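You operate a simulated robot arm through the tools that you are given. There is no shell and no other tool.

Carry out the task below with a simulated robot arm. There is one attempt and no reset: what you move stays moved.

## Task
Free the wooden tub's motor and wipe the dust off its lid.
Fine: square dial to OPEN, work the green knob till the crust is off, leave it in the middle, square dial to SHUT; use the small white pad and put it back. Where these are worked on the way, their far stop is far enough and under half their travel is too little: square dial. What is to be rubbed or washed off counts as gone when no trace of it is left.

The check looks at the end state, three seconds after you hand in, the way a careful person would. Anything else that was tipped, shoved, dropped, spilled or broken makes it a failure. A push-on lid holds only when it is set on centred and level and pressed home; a screw cap is set on level and turned clockwise until tight.

## Robot
A 7-joint arm with a two-finger parallel gripper, fixed in place. Base frame: the origin is at the foot of the arm, x ahead of it, y to its left, z up; the work surface is at about z = 0.692. Lengths are in m, angles in rad, forces in N, time in s.
With the tool pointing down near the work surface it reaches from about 0.42 to 0.9 m from the base axis. Its first joint turns from -0.297 to 2.199 rad. Payload 1.57 kg.
The TCP is the grasp point between the finger pads, 0.03 m short of the fingertips. In the tool frame z runs along the fingers and y along their closing line. Largest opening 0.08 m; finger width 0.017, thickness 0.012; the body of the gripper, 0.04 by 0.082 m, starts 0.08 m behind the TCP.
Orientation is that of the tool frame in the base frame, as a unit quaternion [x, y, z, w]. With the fingers straight down and closing along the base's y, the tool's x points along the base's -x, its y along +y and its z along -z.

## Interface
- The arm moves only by the tool play_rows. Its argument "targets" is a list of rows, each a list of 3 entries, a list of its own where there are three numbers: the shift along the tool's x, y, z in m, then the turn, a rotation vector about the tool's x, y, z in rad, then the opening, from 0 (shut) to 1 (fully open). In form: [[[tx, ty, tz], [ax, ay, az], hand], ...]. A call has 1 to 20 rows; each row is the pose to reach, as a shift and turn from the pose commanded when the call began, along the tool's axes at that moment. A row lasts 0.2 s, in which the tool goes at most 0.05 m and 0.15 rad; a call with a longer step from one row to the next is refused whole, and so is a gripper value outside its range. A pose out of reach is approached as far as the arm can. The call stops where the force on the tool passes 40 N (or 10 N more than at its start, if that is more) or the arm is blocked; 0.2 s more then pass. Each finger travels about 0.045 m/s and halts on what it meets, pressing with about 24 N; the grip force reading is that of the motor and also rises with nothing between the fingers. The clock runs only during rows and for 0.2 s after the last one: add rows that repeat a pose to give the fingers time. The reply holds the time, the measured pose of the TCP, the force on the tool along the base axes, the opening and the grip force, in the units named above and with some noise, with the torque about the TCP (base axes, N m) and any sound that the robot's microphone picked up, and new pictures: "views" is both (left out), scene, wrist or none.
- Cameras (640 x 400 px; columns grow to the right, rows downward): "scene" is fixed at [0.0487, -0.6496, 1.2721]; the picture's right is [0.39, -0.92, 0.00], its down [-0.30, -0.13, -0.94] and it looks along [0.87, 0.37, -0.33] (base axes); focal length 333 px, centre (320, 200). "wrist" rides on the gripper at [0.072, -0.007, -0.122] in the tool frame; the picture's right is [0.09, 1.00, 0.00], its down [-0.84, 0.08, -0.54] and it looks along [-0.54, 0.05, 0.84] (tool axes); focal length 238 px, centre (320, 200). There is no depth. A picture from a camera that has moved, and an enlarged one, comes with that camera's place and axes in the base frame and with its lens.
- move_column(by): slides the trunk up (or, below 0, down) by that many m; the arm rides with it, the base frame stays. It gives what a move gives, with no picture.
- enlarge(camera, box): a new picture of the part [left, top, right, bottom] of that camera's present view, enlarged. The clock stands still meanwhile.
- hand_in(): hands the job in; it is judged then, once.

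Places have to be worked out from the pictures, the camera data and where the tool is seen. Open the gripper and draw the arm clear of the work before you hand the job in, unless the task says otherwise.

The tools are called after "Call:" by a JSON object that holds its "op" and its "data". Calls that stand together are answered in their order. play_rows: Moves the arm, as the interface text tells. Its arguments: {"type":"object","properties":{"targets":{"type":"array","items":{"type":"array"}},"views":{"type":"string","enum":["both","scene","wrist","none"]}},"required":["targets"]} The other tools are called the same way: move_column (by) slides the trunk up or down; enlarge (camera, box) takes an enlarged picture of a part of a camera's view; hand_in () hands the job in.

At the start:

```text
time: 0.0
position: [0.7086, -0.0349, 1.1401]
ee_rot: [0.0, 1.0, 0.0, 0.0]
force: [0.0, 1.1, 0.3]
moment: [0.01, -0.01, -0.01]
width: 0.0801
grip_force: 0.1
trunk travel left (down, up): [-0.65, 0.14]
```

scene: 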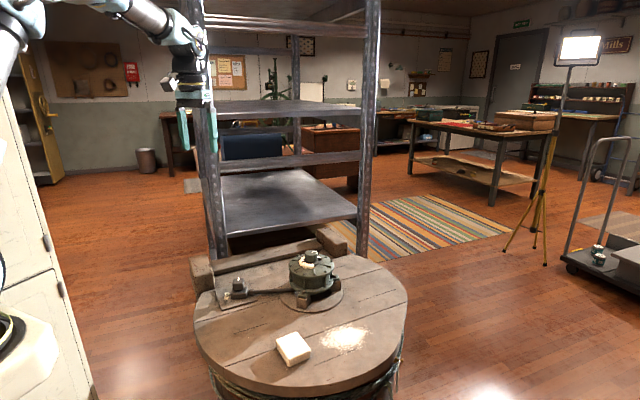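
wrist: 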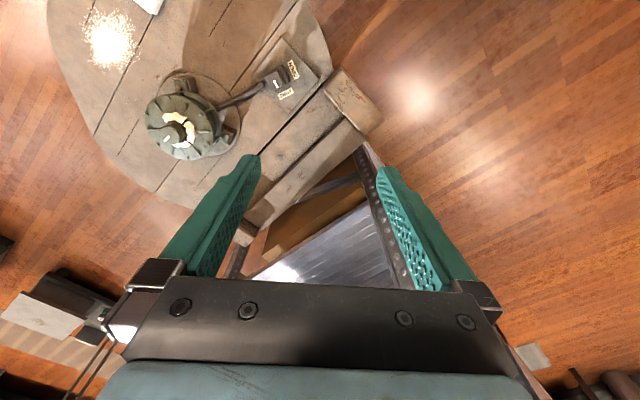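

The tub's lid is visible with a square valve dial, a green motor with knob, white pad and dust. I'll enlarge both views to read the details before moving.

Call:
{"op": "enlarge", "data": {"camera": "scene", "box": [180, 220, 420, 370]}}

Call:
{"op": "enlarge", "data": {"camera": "wrist", "box": [60, 0, 380, 200]}}

Call:
{"op": "enlarge", "data": {"camera": "scene", "box": [210, 235, 350, 323]}}

```text
2.67 times, centred on (300, 295) of scene
camera zoom: at [0.0487, -0.6496, 1.2721], right [0.39, -0.92, 0.0], down [-0.3, -0.13, -0.94], along [0.87, 0.37, -0.33], focal length 888 px, centre (373, -53)
```

zoom: 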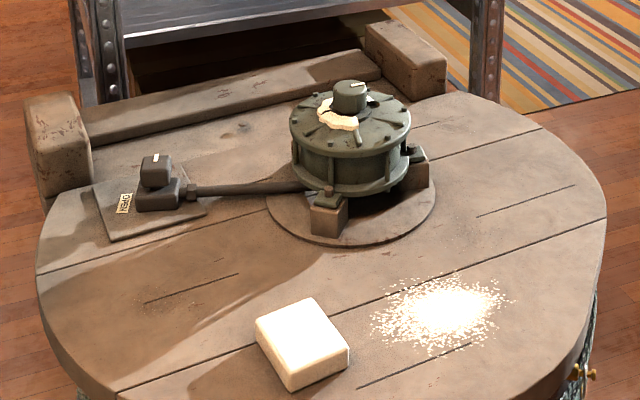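

```text
2.00 times, centred on (220, 100) of wrist
camera zoom: at [0.6364, -0.0423, 1.2625], right [-0.09, 1.0, 0.0], down [0.84, 0.08, 0.54], along [0.54, 0.05, -0.84], focal length 477 px, centre (520, 400)
```

zoom: 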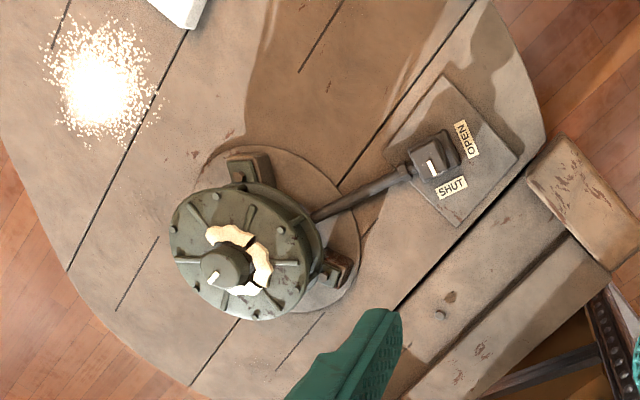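

```text
4.55 times, centred on (280, 279) of scene
camera zoom: at [0.0487, -0.6496, 1.2721], right [0.39, -0.92, 0.0], down [-0.3, -0.13, -0.94], along [0.87, 0.37, -0.33], focal length 1513 px, centre (502, -159)
```

zoom: 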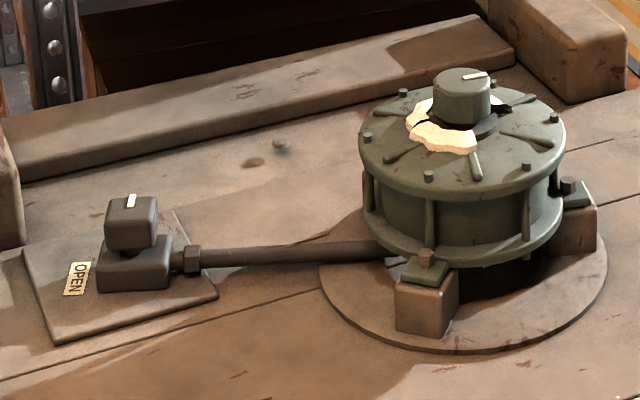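

The green knob's top is at about (0.79, -0.31, 0.83), the square dial at about (0.70, -0.12, 0.735), the pad at about (0.57, -0.36) and the dust at about (0.67, -0.455). I'll move to a hover point for a closer look; it also tests my reach to the right.

Call:
{"op": "play_rows", "data": {"targets": [[[0.01, -0.035, 0.02], [0, 0, 0], 1], [[0.02, -0.07, 0.045], [0, 0, 0], 1], [[0.03, -0.105, 0.07], [0, 0, 0], 1], [[0.04, -0.14, 0.095], [0, 0, 0], 1], [[0.05, -0.175, 0.12], [0, 0, 0], 1], [[0.06, -0.215, 0.14], [0, 0, 0], 1], [[0.06, -0.215, 0.14], [0, 0, 0], 1]]}}

```text
time: 1.6
position: [0.6501, -0.251, 0.9991]
ee_rot: [-0.001, 1.0, 0.0, 0.0]
force: [-0.3, 0.2, 0.0]
moment: [-0.01, 0.0, 0.02]
width: 0.0797
grip_force: 0.1
trunk travel left (down, up): [-0.65, 0.14]
camera wrist: at [0.5768, -0.2572, 1.1224], right [-0.09, 1.0, 0.0], down [0.84, 0.08, 0.54], along [0.54, 0.05, -0.84], focal length 238 px, centre (320, 200)
```

scene: 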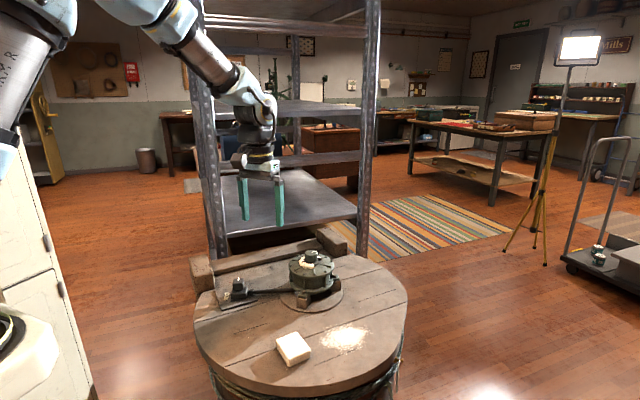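
wrist: 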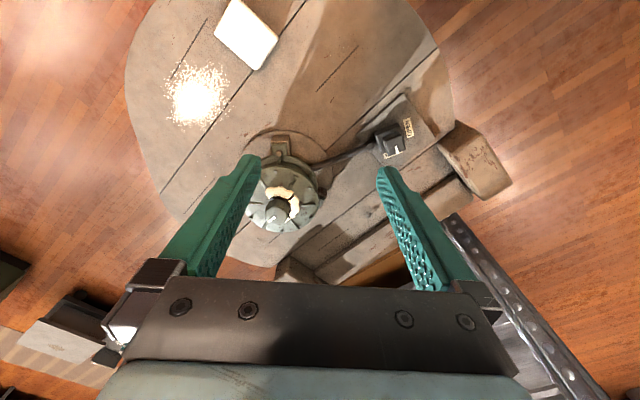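

The arm tracks well. I'll enlarge the wrist view for the motor, dial and pad.

Call:
{"op": "enlarge", "data": {"camera": "wrist", "box": [230, 150, 350, 250]}}

Call:
{"op": "enlarge", "data": {"camera": "wrist", "box": [340, 90, 460, 190]}}

Call:
{"op": "enlarge", "data": {"camera": "wrist", "box": [140, 0, 300, 130]}}

```text
4.00 times, centred on (290, 200) of wrist
camera zoom: at [0.5768, -0.2572, 1.1224], right [-0.09, 1.0, 0.0], down [0.84, 0.08, 0.54], along [0.54, 0.05, -0.84], focal length 953 px, centre (440, 200)
```

zoom: 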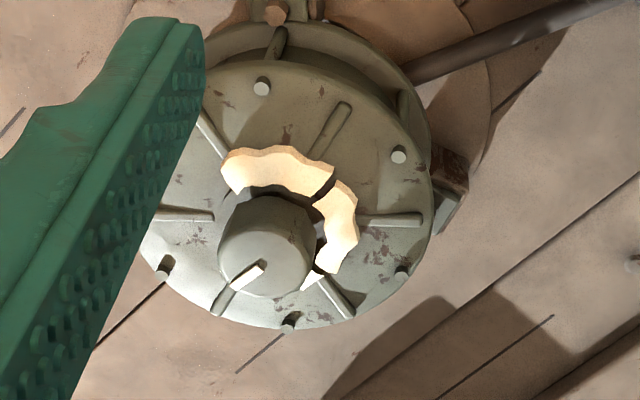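

```text
4.00 times, centred on (400, 140) of wrist
camera zoom: at [0.5768, -0.2572, 1.1224], right [-0.09, 1.0, 0.0], down [0.84, 0.08, 0.54], along [0.54, 0.05, -0.84], focal length 953 px, centre (0, 440)
```

zoom: 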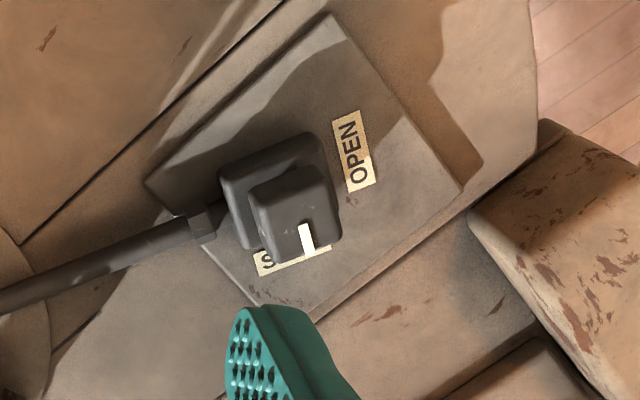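

```text
3.08 times, centred on (220, 65) of wrist
camera zoom: at [0.5768, -0.2572, 1.1224], right [-0.09, 1.0, 0.0], down [0.84, 0.08, 0.54], along [0.54, 0.05, -0.84], focal length 733 px, centre (628, 615)
```

zoom: 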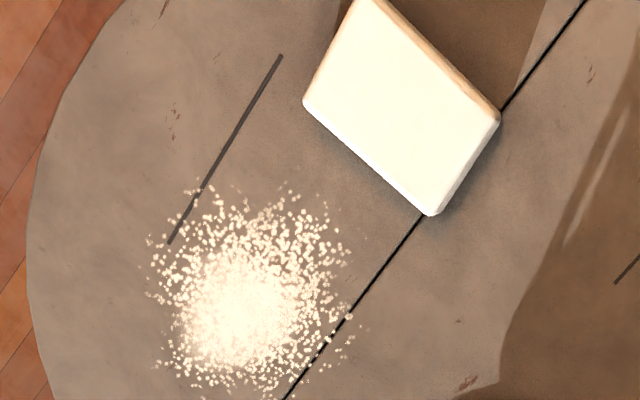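

The dial mark points at SHUT (+x side), with OPEN on its +y side, so opening is counter-clockwise seen from above. I'll hover over the dial to measure its place and orientation.

Call:
{"op": "play_rows", "data": {"targets": [[[-0.01, 0.026, 0.03], [0, 0, 0], 1], [[-0.02, 0.052, 0.06], [0, 0, 0], 1], [[-0.03, 0.078, 0.09], [0, 0, 0], 1], [[-0.04, 0.104, 0.12], [0, 0, 0], 1], [[-0.05, 0.13, 0.15], [0, 0, 0], 1], [[-0.05, 0.13, 0.15], [0, 0, 0], 1]]}}

Call:
{"op": "enlarge", "data": {"camera": "wrist", "box": [220, 60, 420, 220]}}

Call:
{"op": "enlarge", "data": {"camera": "scene", "box": [190, 200, 350, 320]}}

```text
time: 3.0
position: [0.6976, -0.12, 0.8496]
ee_rot: [0.0, 1.0, 0.0, -0.001]
force: [-0.4, 0.6, 0.1]
moment: [-0.03, 0.03, -0.01]
width: 0.0801
grip_force: 0.0
trunk travel left (down, up): [-0.65, 0.14]
camera wrist: at [0.6258, -0.1267, 0.9722], right [-0.09, 1.0, 0.0], down [0.84, 0.08, 0.54], along [0.54, 0.05, -0.84], focal length 238 px, centre (320, 200)
```

scene: 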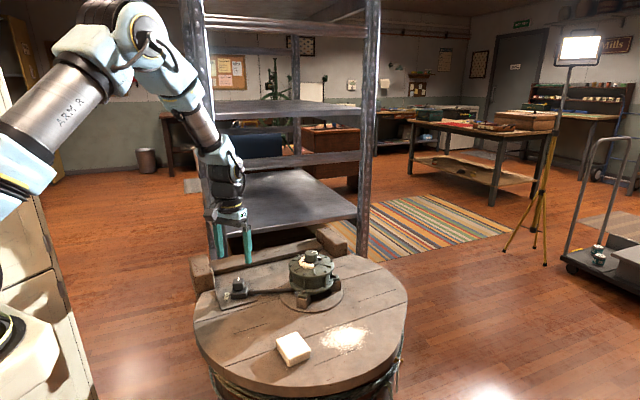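
wrist: 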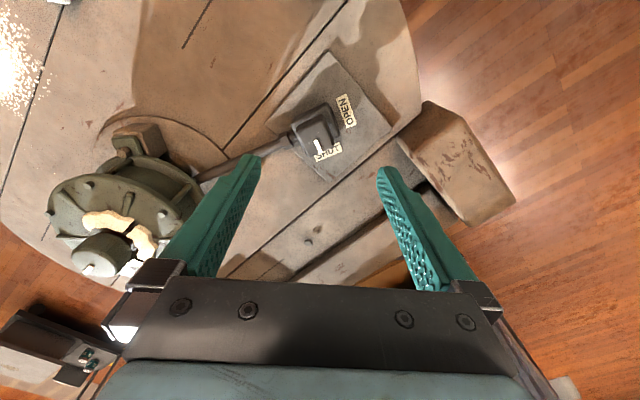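

```text
2.50 times, centred on (320, 140) of wrist
camera zoom: at [0.6258, -0.1267, 0.9722], right [-0.09, 1.0, 0.0], down [0.84, 0.08, 0.54], along [0.54, 0.05, -0.84], focal length 596 px, centre (320, 350)
```

zoom: 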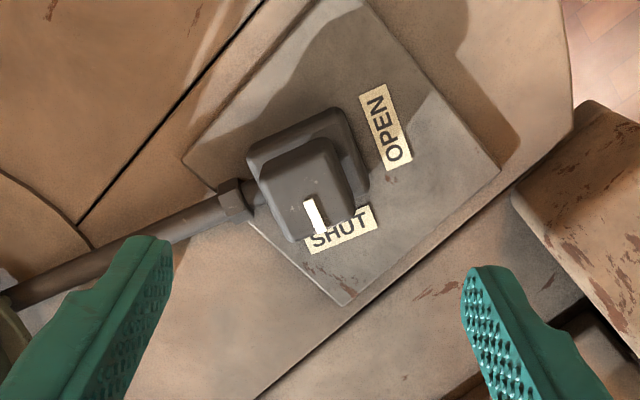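

```text
3.33 times, centred on (270, 260) of scene
camera zoom: at [0.0487, -0.6496, 1.2721], right [0.39, -0.92, 0.0], down [-0.3, -0.13, -0.94], along [0.87, 0.37, -0.33], focal length 1110 px, centre (487, 0)
```

zoom: 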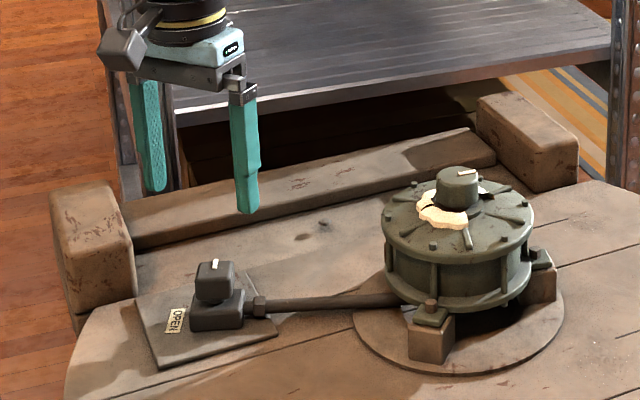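

The dial top is near (0.697, -0.124, 0.757), its mark at about 27° from +x (SHUT), OPEN about 116°. I'll zoom closely to measure the dial's height above its box before gripping.

Call:
{"op": "enlarge", "data": {"camera": "scene", "box": [218, 262, 274, 302]}}

Call:
{"op": "enlarge", "data": {"camera": "wrist", "box": [280, 90, 360, 150]}}

Call:
{"op": "enlarge", "data": {"camera": "scene", "box": [282, 240, 346, 280]}}

```text
10.00 times, centred on (246, 282) of scene
camera zoom: at [0.0487, -0.6496, 1.2721], right [0.39, -0.92, 0.0], down [-0.3, -0.13, -0.94], along [0.87, 0.37, -0.33], focal length 3329 px, centre (1060, -620)
```

zoom: 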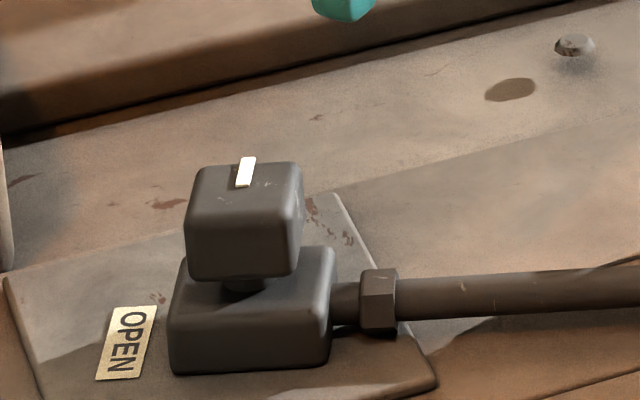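

```text
6.67 times, centred on (320, 120) of wrist
camera zoom: at [0.6258, -0.1267, 0.9722], right [-0.09, 1.0, 0.0], down [0.84, 0.08, 0.54], along [0.54, 0.05, -0.84], focal length 1589 px, centre (320, 733)
```

zoom: 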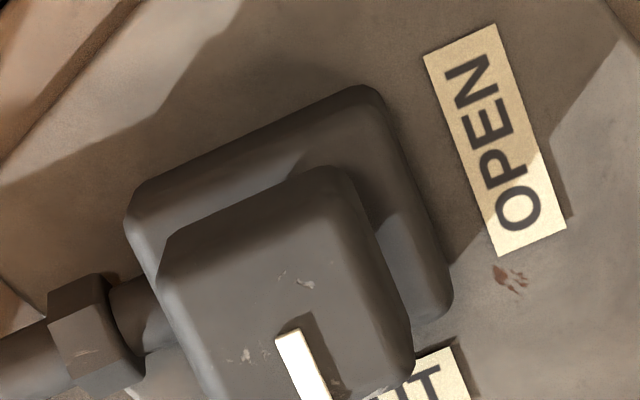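

```text
10.00 times, centred on (314, 260) of scene
camera zoom: at [0.0487, -0.6496, 1.2721], right [0.39, -0.92, 0.0], down [-0.3, -0.13, -0.94], along [0.87, 0.37, -0.33], focal length 3329 px, centre (380, -400)
```

zoom: 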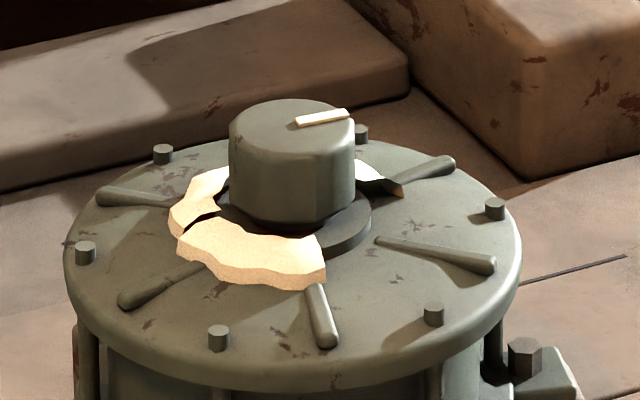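

The dial is a ~0.03 m cube, from about z 0.73 to 0.757, sitting on a box whose top is ~0.718. I'll rotate the gripper -63° about vertical so the fingers close along the dial's 27° normal, centred over it.

Call:
{"op": "play_rows", "data": {"targets": [[[0.0, -0.001, 0.0], [0, 0, 0.14], 0.8], [[0.0, -0.001, 0.0], [0, 0, 0.28], 0.8], [[0.001, -0.002, 0.0], [0, 0, 0.42], 0.8], [[0.001, -0.002, 0.0], [0, 0, 0.56], 0.8], [[0.002, -0.003, 0.0], [0, 0, 0.7], 0.8], [[0.002, -0.003, 0.0], [0, 0, 0.84], 0.8], [[0.002, -0.004, 0.0], [0, 0, 0.98], 0.8], [[0.002, -0.004, 0.0], [0, 0, 1.1], 0.8], [[0.002, -0.004, 0.0], [0, 0, 1.1], 0.8]]}}

Call:
{"op": "enlarge", "data": {"camera": "wrist", "box": [240, 80, 400, 200]}}

```text
time: 5.0
position: [0.6971, -0.1251, 0.8501]
ee_rot: [0.524, 0.851, 0.001, 0.0]
force: [-0.8, 0.7, -0.5]
moment: [0.0, -0.01, -0.01]
width: 0.0641
grip_force: 0.1
trunk travel left (down, up): [-0.65, 0.14]
camera wrist: at [0.6576, -0.0633, 0.9724], right [0.85, 0.53, 0.0], down [0.45, -0.71, 0.54], along [0.29, -0.46, -0.84], focal length 238 px, centre (320, 200)
```

scene: 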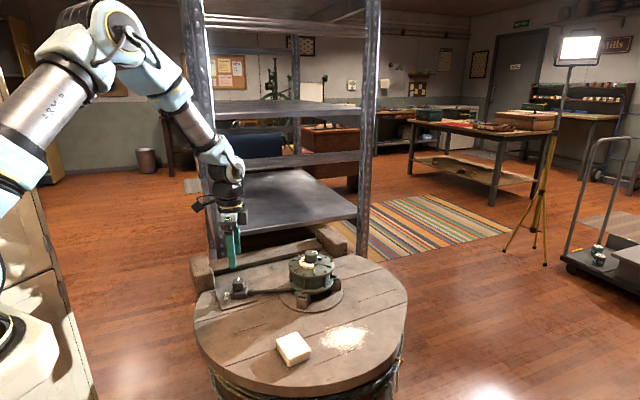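
wrist: 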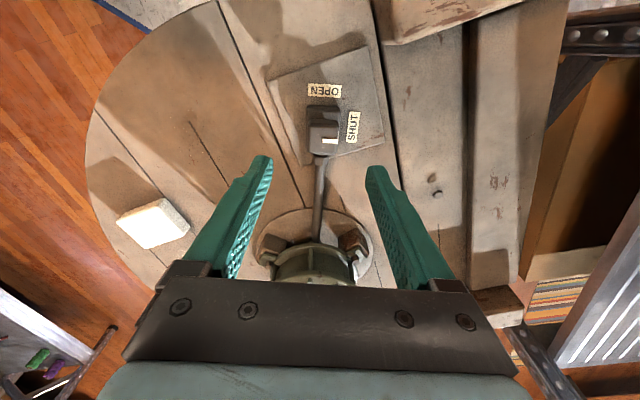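

```text
3.33 times, centred on (320, 140) of wrist
camera zoom: at [0.6576, -0.0633, 0.9724], right [0.85, 0.53, 0.0], down [0.45, -0.71, 0.54], along [0.29, -0.46, -0.84], focal length 794 px, centre (320, 400)
```

zoom: 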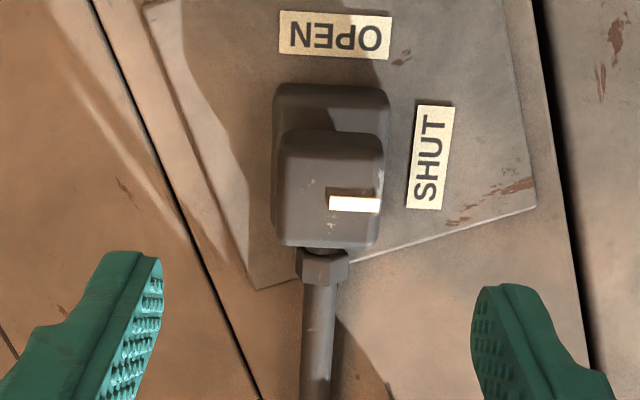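

Dial is aligned with the fingers and centred at about (0.699, -0.1245). I'll descend to TCP z ≈ 0.767 with a small 2 mm correction and grip it.

Call:
{"op": "play_rows", "data": {"targets": [[[0.0, 0.002, 0.03], [0, 0, 0], 0.8], [[0.0, 0.002, 0.06], [0, 0, 0], 0.8], [[0.0, 0.002, 0.075], [0, 0, 0], 0.8], [[0.0, 0.002, 0.083], [0, 0, 0], 0.8], [[0.0, 0.002, 0.083], [0, 0, 0], 0.8]]}}

Call:
{"op": "enlarge", "data": {"camera": "scene", "box": [200, 240, 280, 310]}}

```text
time: 6.2
position: [0.6985, -0.1243, 0.766]
ee_rot: [0.523, 0.852, 0.001, 0.0]
force: [0.0, -0.9, -0.3]
moment: [-0.03, 0.02, 0.01]
width: 0.0639
grip_force: 0.2
trunk travel left (down, up): [-0.65, 0.14]
camera wrist: at [0.6594, -0.063, 0.8889], right [0.85, 0.53, 0.0], down [0.45, -0.71, 0.54], along [0.29, -0.46, -0.84], focal length 238 px, centre (320, 200)
```

scene: 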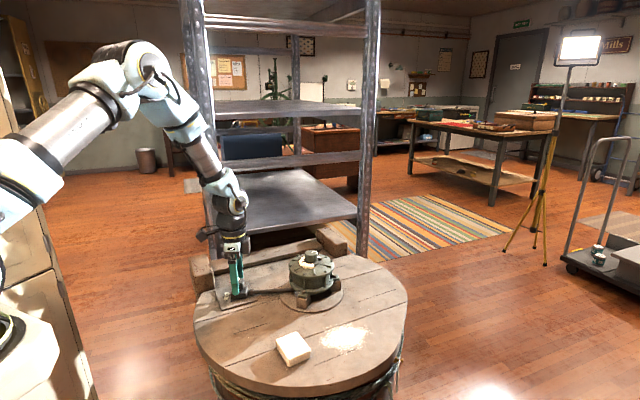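
wrist: 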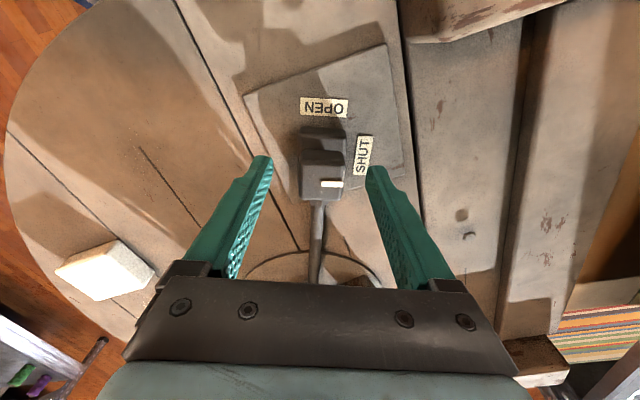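

```text
5.71 times, centred on (240, 275) of scene
camera zoom: at [0.0487, -0.6496, 1.2721], right [0.39, -0.92, 0.0], down [-0.3, -0.13, -0.94], along [0.87, 0.37, -0.33], focal length 1902 px, centre (777, -229)
```

zoom: 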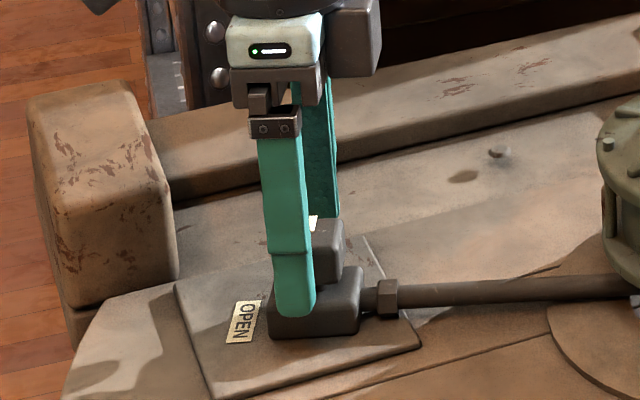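

Fingers straddle the dial; it appears ~2–3 mm toward the right finger. I'll shift that and close.

Call:
{"op": "play_rows", "data": {"targets": [[[0.0, 0.0025, 0.0], [0, 0, 0], 0.8], [[0.0, 0.0025, 0.0], [0, 0, 0], 0.3], [[0.0, 0.0025, 0.0], [0, 0, 0], 0.3], [[0.0, 0.0025, 0.0], [0, 0, 0], 0.3], [[0.0, 0.0025, 0.0], [0, 0, 0], 0.3]], "views": "wrist"}}

```text
time: 7.4
position: [0.6981, -0.1241, 0.7653]
ee_rot: [0.524, 0.852, -0.001, -0.001]
force: [-12.3, -5.4, 2.7]
moment: [0.09, 0.29, -0.05]
width: 0.0337
grip_force: 32.7
trunk travel left (down, up): [-0.65, 0.14]
camera wrist: at [0.6605, -0.0624, 0.8891], right [0.85, 0.53, 0.0], down [0.45, -0.71, 0.54], along [0.29, -0.46, -0.84], focal length 238 px, centre (320, 200)
```

wrist: 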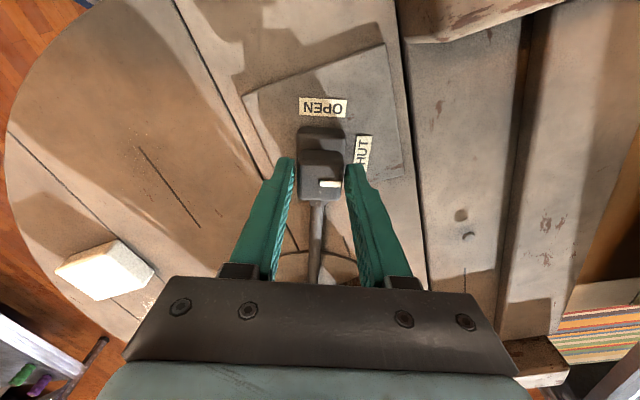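

Gripped at 0.0337 m; the side force shows the dial's centre is where I was before the shift, so I'll relieve that 2.5 mm and turn the dial counter-clockwise (from above) 90° toward OPEN.

Call:
{"op": "play_rows", "data": {"targets": [[[0.0, -0.0022, 0.0], [0, 0, 0], 0.3], [[0.0, -0.0022, 0.0], [0, 0, -0.12], 0.3], [[0.0, -0.0022, 0.0], [0, 0, -0.25], 0.3], [[0.0, -0.0022, 0.0], [0, 0, -0.38], 0.3], [[0.0, -0.0022, 0.0], [0, 0, -0.51], 0.3], [[0.0, -0.0022, 0.0], [0, 0, -0.64], 0.3], [[0.0, -0.0022, 0.0], [0, 0, -0.77], 0.3], [[0.0, -0.0022, 0.0], [0, 0, -0.9], 0.3], [[0.0, -0.0022, 0.0], [0, 0, -1.03], 0.3], [[0.0, -0.0022, 0.0], [0, 0, -1.16], 0.3], [[0.0, -0.0022, 0.0], [0, 0, -1.29], 0.3], [[0.0, -0.0022, 0.0], [0, 0, -1.42], 0.3], [[0.0, -0.0022, 0.0], [0, 0, -1.53], 0.3], [[0.0, -0.0022, 0.0], [0, 0, -1.57], 0.3], [[0.0, -0.0022, 0.0], [0, 0, -1.57], 0.3]]}}

Call:
{"op": "enlarge", "data": {"camera": "wrist", "box": [260, 100, 420, 200]}}

```text
time: 10.6
position: [0.6992, -0.1258, 0.7658]
ee_rot: [-0.233, 0.973, 0.0, 0.0]
force: [-6.3, -15.4, -4.5]
moment: [-0.29, 0.87, -0.16]
width: 0.0336
grip_force: 41.7
trunk travel left (down, up): [-0.65, 0.14]
camera wrist: at [0.6371, -0.1636, 0.8893], right [-0.53, 0.85, 0.0], down [0.71, 0.45, 0.54], along [0.46, 0.29, -0.84], focal length 238 px, centre (320, 200)
```

scene: 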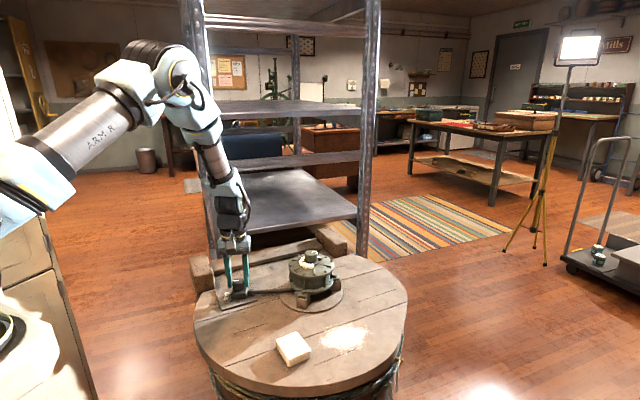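
wrist: 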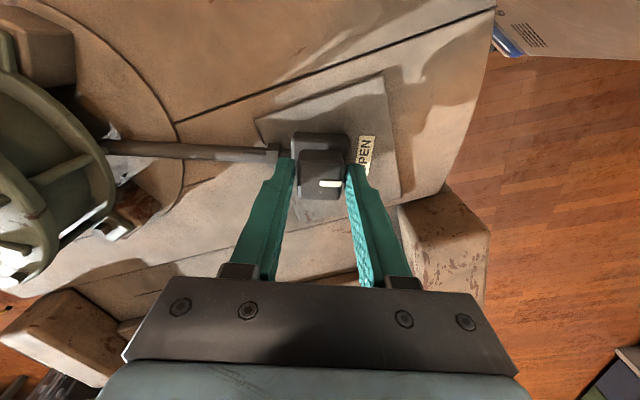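

```text
4.00 times, centred on (340, 150) of wrist
camera zoom: at [0.6371, -0.1636, 0.8893], right [-0.53, 0.85, 0.0], down [0.71, 0.45, 0.54], along [0.46, 0.29, -0.84], focal length 953 px, centre (240, 400)
```

zoom: 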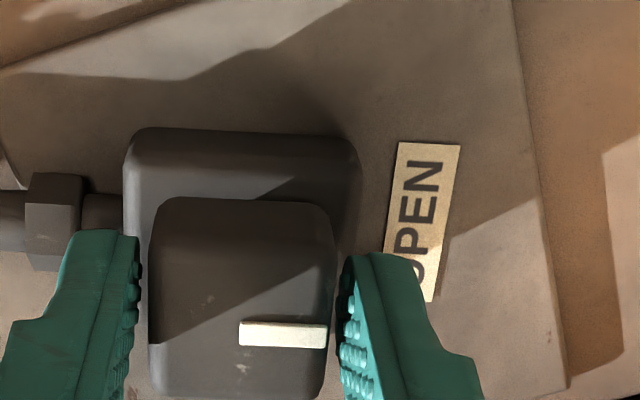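

The dial followed 90° and its mark now points toward OPEN. I'll nudge a little further to feel whether it's on its stop, also relieving the side force slightly.

Call:
{"op": "play_rows", "data": {"targets": [[[0.0, -0.0015, 0.0], [0, 0, -0.03], 0.3], [[0.0, -0.0015, 0.0], [0, 0, -0.07], 0.3], [[0.0, -0.0015, 0.0], [0, 0, -0.1], 0.3]], "views": "wrist"}}

Call:
{"op": "enlarge", "data": {"camera": "wrist", "box": [260, 100, 420, 200]}}

```text
time: 11.4
position: [0.7002, -0.1238, 0.766]
ee_rot: [-0.282, 0.959, 0.0, 0.001]
force: [-5.5, -5.6, -8.4]
moment: [-0.7, 0.01, -0.39]
width: 0.0334
grip_force: 41.6
trunk travel left (down, up): [-0.65, 0.14]
camera wrist: at [0.6425, -0.169, 0.8892], right [-0.62, 0.79, 0.0], down [0.66, 0.52, 0.54], along [0.43, 0.33, -0.84], focal length 238 px, centre (320, 200)
```

wrist: 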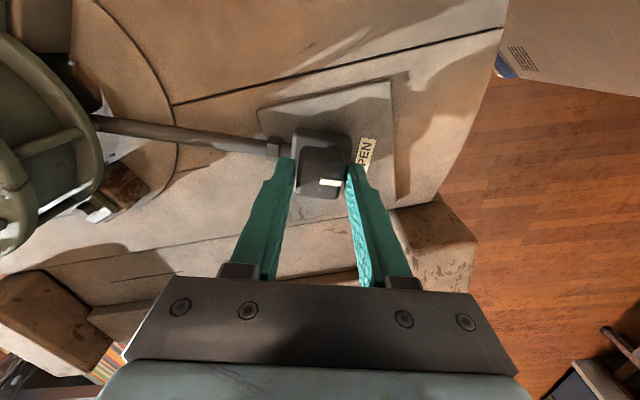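

```text
4.00 times, centred on (340, 150) of wrist
camera zoom: at [0.6425, -0.169, 0.8892], right [-0.62, 0.79, 0.0], down [0.66, 0.52, 0.54], along [0.43, 0.33, -0.84], focal length 953 px, centre (240, 400)
```

zoom: 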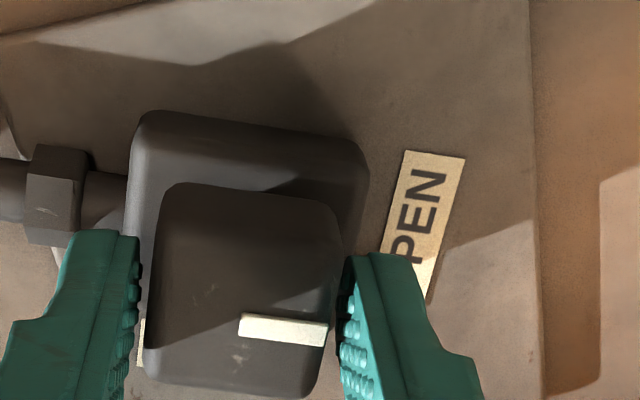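

The dial stopped against its end while the gripper kept turning (moment rose, dial slipped ~5° in the pads), so it is at the OPEN stop. I'll open the fingers and rise straight up.

Call:
{"op": "play_rows", "data": {"targets": [[[0.0, 0.0, 0.0], [0, 0, 0], 0.8], [[0.0, 0.0, 0.0], [0, 0, 0], 0.8], [[0.0, 0.0, 0.0], [0, 0, 0], 0.8], [[0.0, 0.0, -0.03], [0, 0, 0], 0.8], [[0.0, 0.0, -0.07], [0, 0, 0], 0.8], [[0.0, 0.0, -0.12], [0, 0, 0], 0.8], [[0.0, 0.0, -0.15], [0, 0, 0], 0.8]]}}

Call:
{"op": "enlarge", "data": {"camera": "wrist", "box": [260, 70, 420, 170]}}

Call:
{"op": "enlarge", "data": {"camera": "scene", "box": [218, 262, 274, 302]}}

```text
time: 13.0
position: [0.7003, -0.1265, 0.9164]
ee_rot: [-0.281, 0.96, 0.0, 0.0]
force: [0.9, -0.1, -0.5]
moment: [0.04, 0.0, 0.0]
width: 0.0643
grip_force: 0.1
trunk travel left (down, up): [-0.65, 0.14]
camera wrist: at [0.6419, -0.1706, 1.0398], right [-0.61, 0.79, 0.0], down [0.66, 0.52, 0.54], along [0.43, 0.33, -0.84], focal length 238 px, centre (320, 200)
```

scene: 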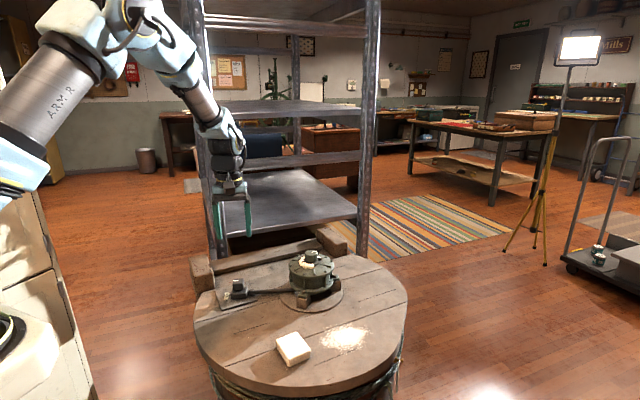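
wrist: 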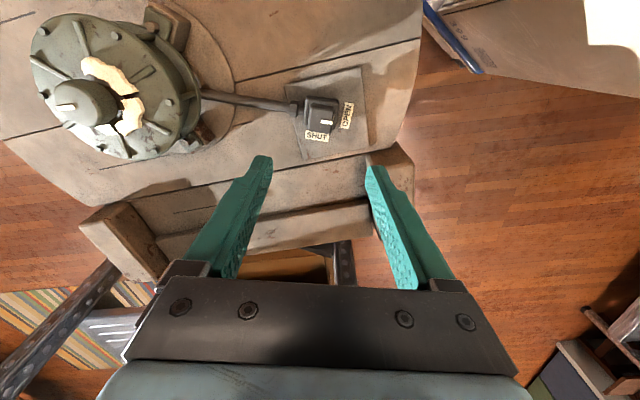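

```text
4.00 times, centred on (340, 120) of wrist
camera zoom: at [0.6419, -0.1706, 1.0398], right [-0.61, 0.79, 0.0], down [0.66, 0.52, 0.54], along [0.43, 0.33, -0.84], focal length 953 px, centre (240, 520)
```

zoom: 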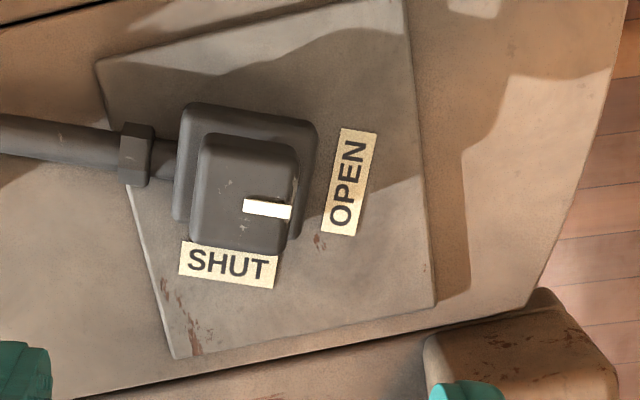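

```text
10.00 times, centred on (246, 282) of scene
camera zoom: at [0.0487, -0.6496, 1.2721], right [0.39, -0.92, 0.0], down [-0.3, -0.13, -0.94], along [0.87, 0.37, -0.33], focal length 3329 px, centre (1060, -620)
```

zoom: 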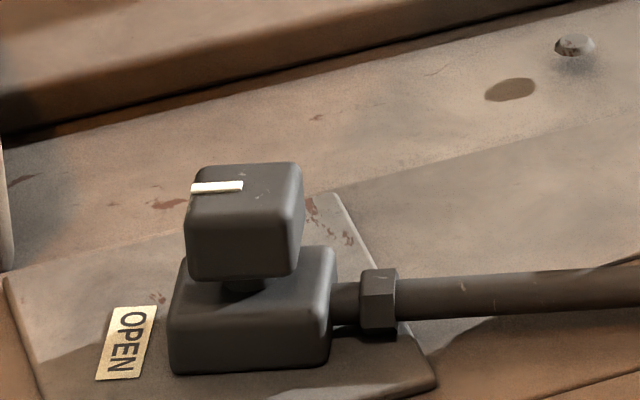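

The dial is squarely at OPEN. Now I'll move over the green knob (about (0.797, -0.306)), turning the gripper back to its neutral heading, to examine it closely.

Call:
{"op": "play_rows", "data": {"targets": [[[0.003, -0.041, -0.003], [0, 0, 0.114], 1], [[0.006, -0.082, -0.006], [0, 0, 0.228], 1], [[0.009, -0.123, -0.009], [0, 0, 0.342], 1], [[0.012, -0.164, -0.012], [0, 0, 0.456], 1], [[0.0154, -0.204, -0.014], [0, 0, 0.571], 1], [[0.0154, -0.204, -0.014], [0, 0, 0.571], 1]]}}

Call:
{"op": "enlarge", "data": {"camera": "wrist", "box": [240, 70, 400, 190]}}

Call:
{"op": "enlarge", "data": {"camera": "scene", "box": [270, 220, 360, 285]}}

```text
time: 14.4
position: [0.7962, -0.306, 0.9311]
ee_rot: [0.002, 1.0, 0.0, 0.001]
force: [-0.4, 0.4, 0.0]
moment: [0.0, 0.0, 0.02]
width: 0.0801
grip_force: 0.2
trunk travel left (down, up): [-0.65, 0.14]
camera wrist: at [0.7244, -0.3122, 1.0536], right [-0.09, 1.0, 0.0], down [0.84, 0.07, 0.54], along [0.54, 0.05, -0.84], focal length 238 px, centre (320, 200)
```

scene: 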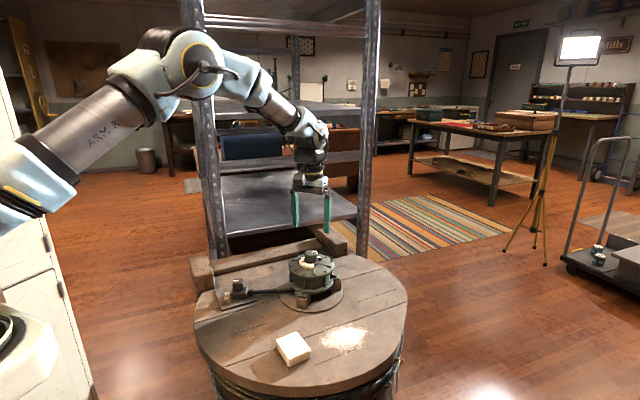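
wrist: 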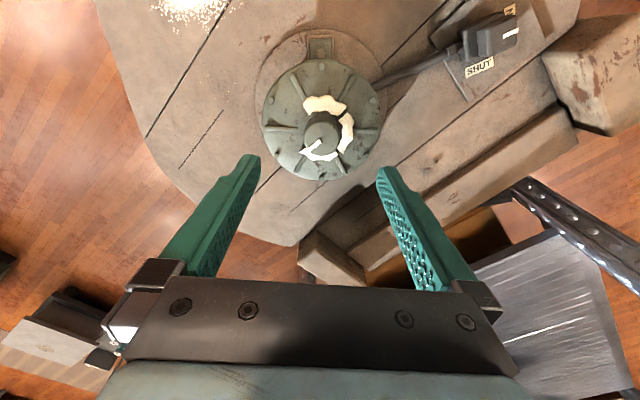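

```text
3.33 times, centred on (320, 130) of wrist
camera zoom: at [0.7244, -0.3122, 1.0536], right [-0.09, 1.0, 0.0], down [0.84, 0.07, 0.54], along [0.54, 0.05, -0.84], focal length 794 px, centre (320, 433)
```

zoom: 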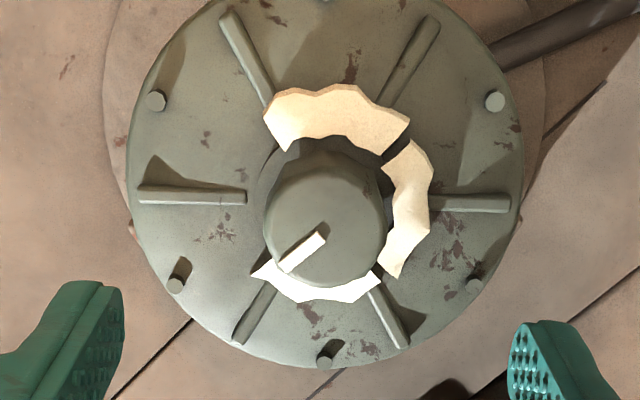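

```text
6.15 times, centred on (315, 252) of scene
camera zoom: at [0.0487, -0.6496, 1.2721], right [0.39, -0.92, 0.0], down [-0.3, -0.13, -0.94], along [0.87, 0.37, -0.33], focal length 2049 px, centre (351, -123)
```

zoom: 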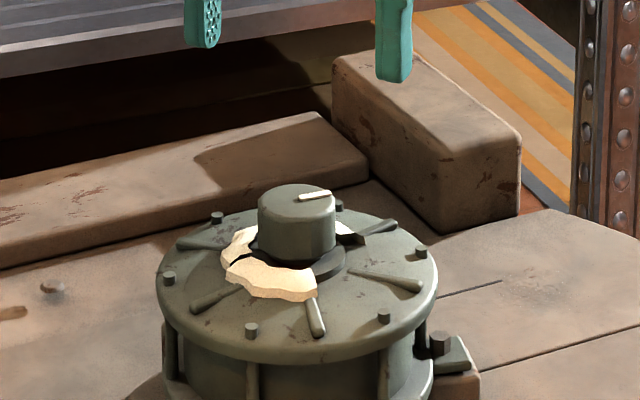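

The crust is three pieces ringed around the knob; the knob is ~36 mm wide, top ≈ 0.833, bottom ≈ 0.810, centre ≈ (0.798, -0.304), mark pointing about -44°. I'll descend so the fingertips stop at z ≈ 0.817, above the crust.

Call:
{"op": "play_rows", "data": {"targets": [[[-0.001, 0.001, 0.03], [0, 0, 0], 0.9], [[-0.0018, 0.002, 0.055], [0, 0, 0], 0.9], [[-0.0018, 0.002, 0.075], [0, 0, 0], 0.9], [[-0.0018, 0.002, 0.084], [0, 0, 0], 0.9], [[-0.0018, 0.002, 0.084], [0, 0, 0], 0.9]]}}

Call:
{"op": "enlarge", "data": {"camera": "wrist", "box": [240, 110, 400, 230]}}

Call:
{"op": "enlarge", "data": {"camera": "scene", "box": [280, 230, 350, 280]}}

```text
time: 15.6
position: [0.7988, -0.3029, 0.8462]
ee_rot: [0.0, 1.0, -0.001, 0.0]
force: [-0.2, 0.5, 0.0]
moment: [-0.01, 0.03, -0.03]
width: 0.072
grip_force: 0.1
trunk travel left (down, up): [-0.65, 0.14]
camera wrist: at [0.7257, -0.3096, 0.9694], right [-0.09, 1.0, 0.0], down [0.84, 0.08, 0.54], along [0.54, 0.05, -0.84], focal length 238 px, centre (320, 200)
```

scene: 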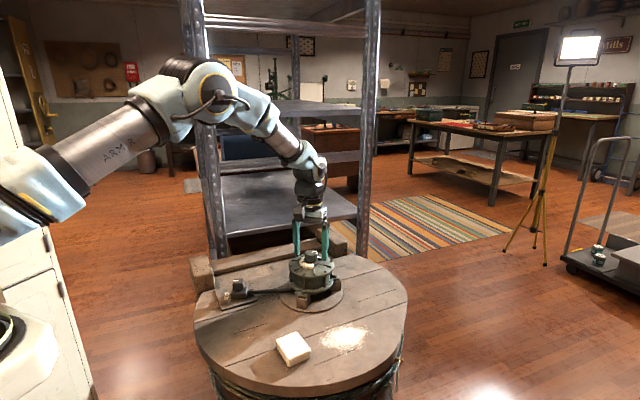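
wrist: 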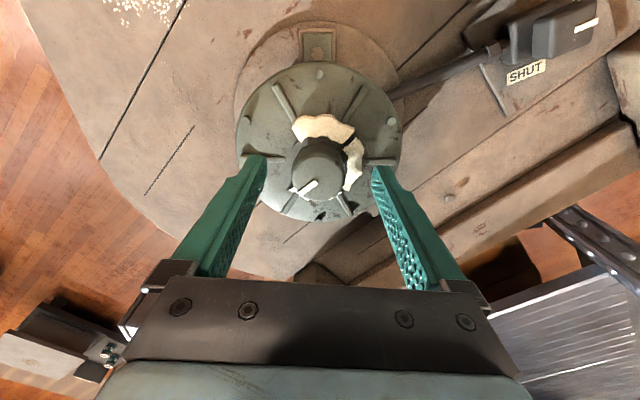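

```text
3.33 times, centred on (320, 170) of wrist
camera zoom: at [0.7257, -0.3096, 0.9694], right [-0.09, 1.0, 0.0], down [0.84, 0.08, 0.54], along [0.54, 0.05, -0.84], focal length 794 px, centre (320, 300)
```

zoom: 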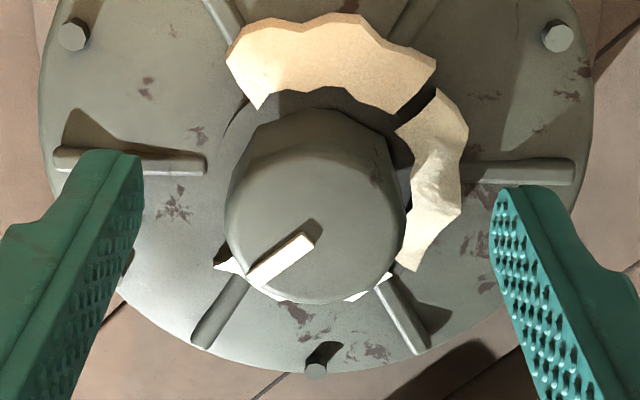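

```text
8.00 times, centred on (315, 255) of scene
camera zoom: at [0.0487, -0.6496, 1.2721], right [0.39, -0.92, 0.0], down [-0.3, -0.13, -0.94], along [0.87, 0.37, -0.33], focal length 2663 px, centre (360, -240)
```

zoom: 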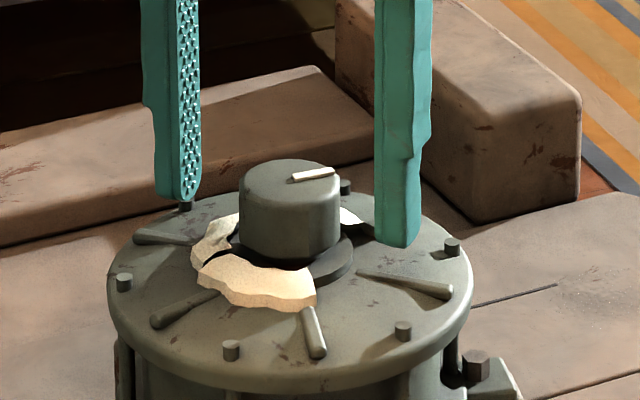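

Fingers straddle the knob well. I'll close on it and read the force.

Call:
{"op": "play_rows", "data": {"targets": [[[0.0015, -0.001, 0.0], [0, 0, 0], 0.35], [[0.0015, -0.001, 0.0], [0, 0, 0], 0.35], [[0.0015, -0.001, 0.0], [0, 0, 0], 0.35], [[0.0015, -0.001, 0.0], [0, 0, 0], 0.35]], "views": "wrist"}}

```text
time: 16.6
position: [0.7963, -0.3036, 0.847]
ee_rot: [0.001, 1.0, -0.001, -0.001]
force: [-0.5, -0.4, -0.4]
moment: [0.2, -0.02, 0.02]
width: 0.0358
grip_force: 30.0
trunk travel left (down, up): [-0.65, 0.14]
camera wrist: at [0.7243, -0.3106, 0.9696], right [-0.09, 1.0, 0.0], down [0.84, 0.08, 0.54], along [0.54, 0.05, -0.84], focal length 238 px, centre (320, 200)
```

wrist: 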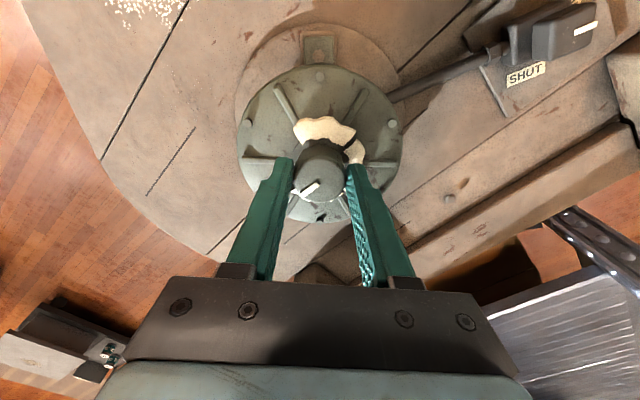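

Gripped with almost no side force (36 mm wide). I'll try turning counter-clockwise 0.4 rad to feel the knob.

Call:
{"op": "play_rows", "data": {"targets": [[[0, 0, 0], [0, 0, -0.08], 0.35], [[0, 0, 0], [0, 0, -0.16], 0.35], [[0, 0, 0], [0, 0, -0.24], 0.35], [[0, 0, 0], [0, 0, -0.32], 0.35], [[0, 0, 0], [0, 0, -0.4], 0.35]]}}

Call:
{"op": "enlarge", "data": {"camera": "wrist", "box": [240, 110, 400, 230]}}

Call:
{"op": "enlarge", "data": {"camera": "scene", "box": [280, 230, 350, 280]}}

```text
time: 17.8
position: [0.7968, -0.3059, 0.847]
ee_rot: [-0.199, 0.98, -0.001, 0.0]
force: [4.4, -3.2, 0.1]
moment: [0.12, 0.52, -0.04]
width: 0.0355
grip_force: 41.9
trunk travel left (down, up): [-0.65, 0.14]
camera wrist: at [0.7326, -0.3389, 0.9696], right [-0.47, 0.88, 0.0], down [0.74, 0.4, 0.54], along [0.48, 0.25, -0.84], focal length 238 px, centre (320, 200)
```

scene: 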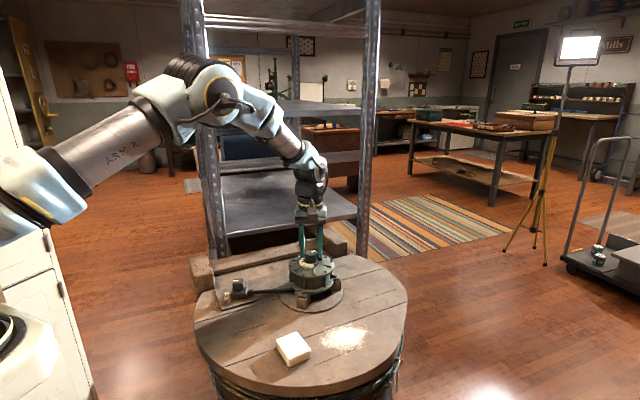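
wrist: 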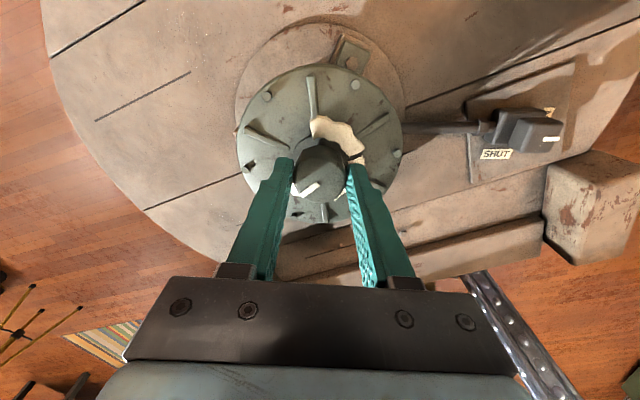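

```text
3.33 times, centred on (320, 170) of wrist
camera zoom: at [0.7326, -0.3389, 0.9696], right [-0.47, 0.88, 0.0], down [0.74, 0.4, 0.54], along [0.48, 0.25, -0.84], focal length 794 px, centre (320, 300)
```

zoom: 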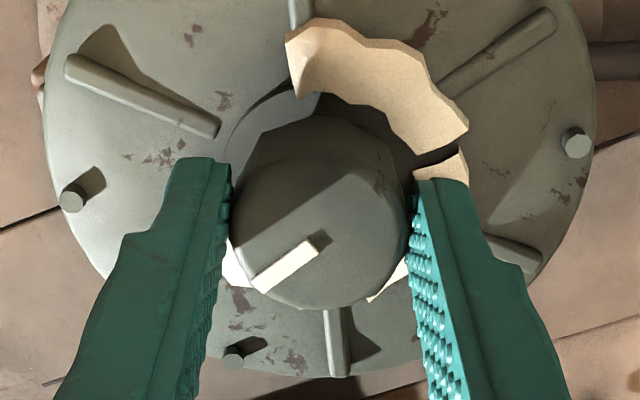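

```text
8.00 times, centred on (315, 255) of scene
camera zoom: at [0.0487, -0.6496, 1.2721], right [0.39, -0.92, 0.0], down [-0.3, -0.13, -0.94], along [0.87, 0.37, -0.33], focal length 2663 px, centre (360, -240)
```

zoom: 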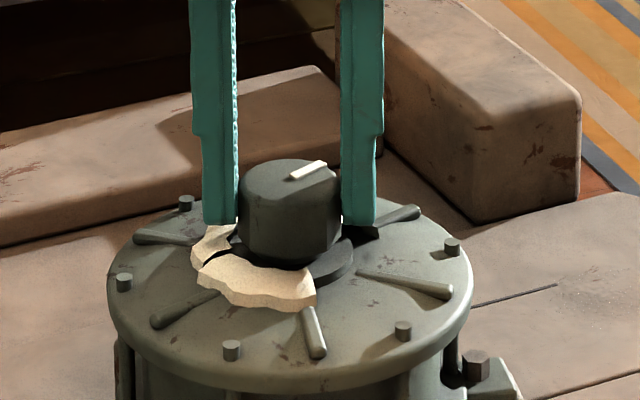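

The knob turns freely with the gripper (mark followed ~23°). I'll keep going counter-clockwise to find its stop.

Call:
{"op": "play_rows", "data": {"targets": [[[0, 0.001, 0], [0, 0, -0.1], 0.35], [[0, 0.001, 0], [0, 0, -0.2], 0.35], [[0, 0.001, 0], [0, 0, -0.3], 0.35], [[0, 0.001, 0], [0, 0, -0.4], 0.35], [[0, 0.001, 0], [0, 0, -0.5], 0.35], [[0, 0.001, 0], [0, 0, -0.6], 0.35]], "views": "wrist"}}

Call:
{"op": "enlarge", "data": {"camera": "wrist", "box": [240, 110, 400, 230]}}

Call:
{"op": "enlarge", "data": {"camera": "scene", "box": [280, 230, 350, 280]}}

```text
time: 19.2
position: [0.7983, -0.3067, 0.8468]
ee_rot: [-0.479, 0.878, -0.001, 0.001]
force: [21.8, -26.8, -3.1]
moment: [0.02, -0.54, -0.57]
width: 0.0357
grip_force: 42.7
trunk travel left (down, up): [-0.65, 0.14]
camera wrist: at [0.7632, -0.3701, 0.9697], right [-0.89, 0.46, 0.0], down [0.39, 0.75, 0.54], along [0.25, 0.48, -0.84], focal length 238 px, centre (320, 200)
```

wrist: 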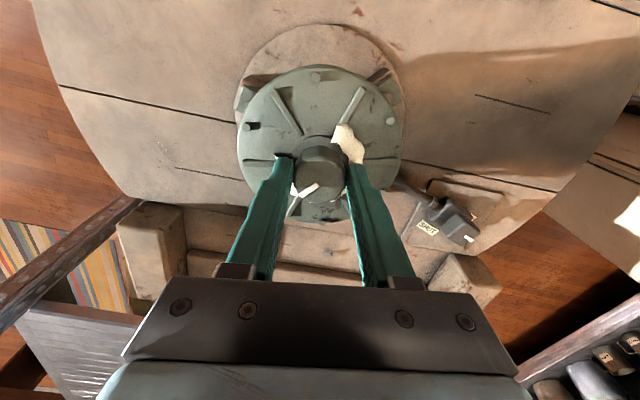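

```text
3.33 times, centred on (320, 170) of wrist
camera zoom: at [0.7632, -0.3701, 0.9697], right [-0.89, 0.46, 0.0], down [0.39, 0.75, 0.54], along [0.25, 0.48, -0.84], focal length 794 px, centre (320, 300)
```

zoom: 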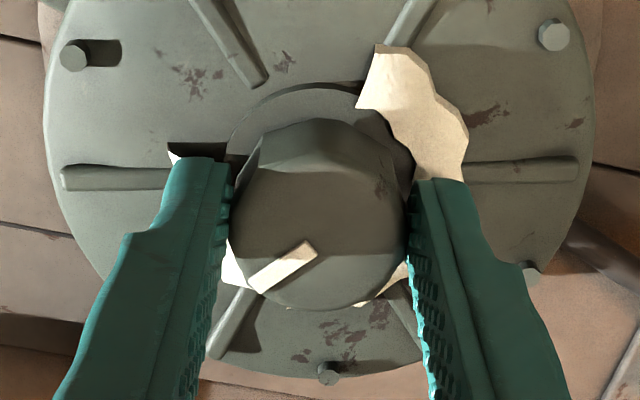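

```text
8.00 times, centred on (315, 255) of scene
camera zoom: at [0.0487, -0.6496, 1.2721], right [0.39, -0.92, 0.0], down [-0.3, -0.13, -0.94], along [0.87, 0.37, -0.33], focal length 2663 px, centre (360, -240)
```

zoom: 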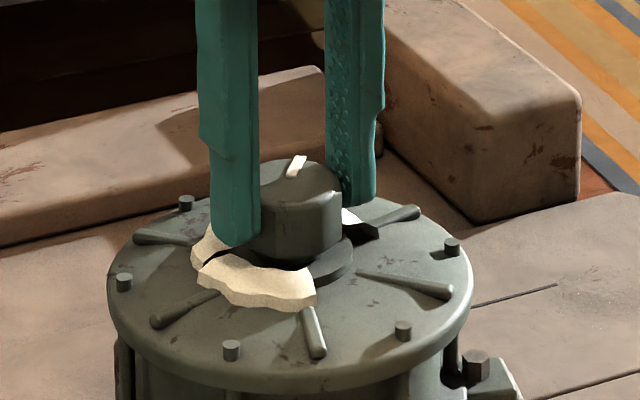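

The 34 N side force says my TCP is ~4.6 mm off the knob's axis, which works out to (0.801, -0.3036). I'll recentre without turning and read the torque.

Call:
{"op": "play_rows", "data": {"targets": [[[-0.0008, -0.0023, 0], [0, 0, 0], 0.35], [[-0.0015, -0.0046, 0], [0, 0, 0], 0.35], [[-0.0015, -0.0046, 0], [0, 0, 0], 0.35]], "views": "none"}}

```text
time: 20.0
position: [0.7989, -0.307, 0.846]
ee_rot: [-0.479, 0.878, 0.001, -0.003]
force: [-17.5, -22.7, 10.5]
moment: [-0.87, 0.59, 0.02]
width: 0.036
grip_force: 42.5
trunk travel left (down, up): [-0.65, 0.14]
```

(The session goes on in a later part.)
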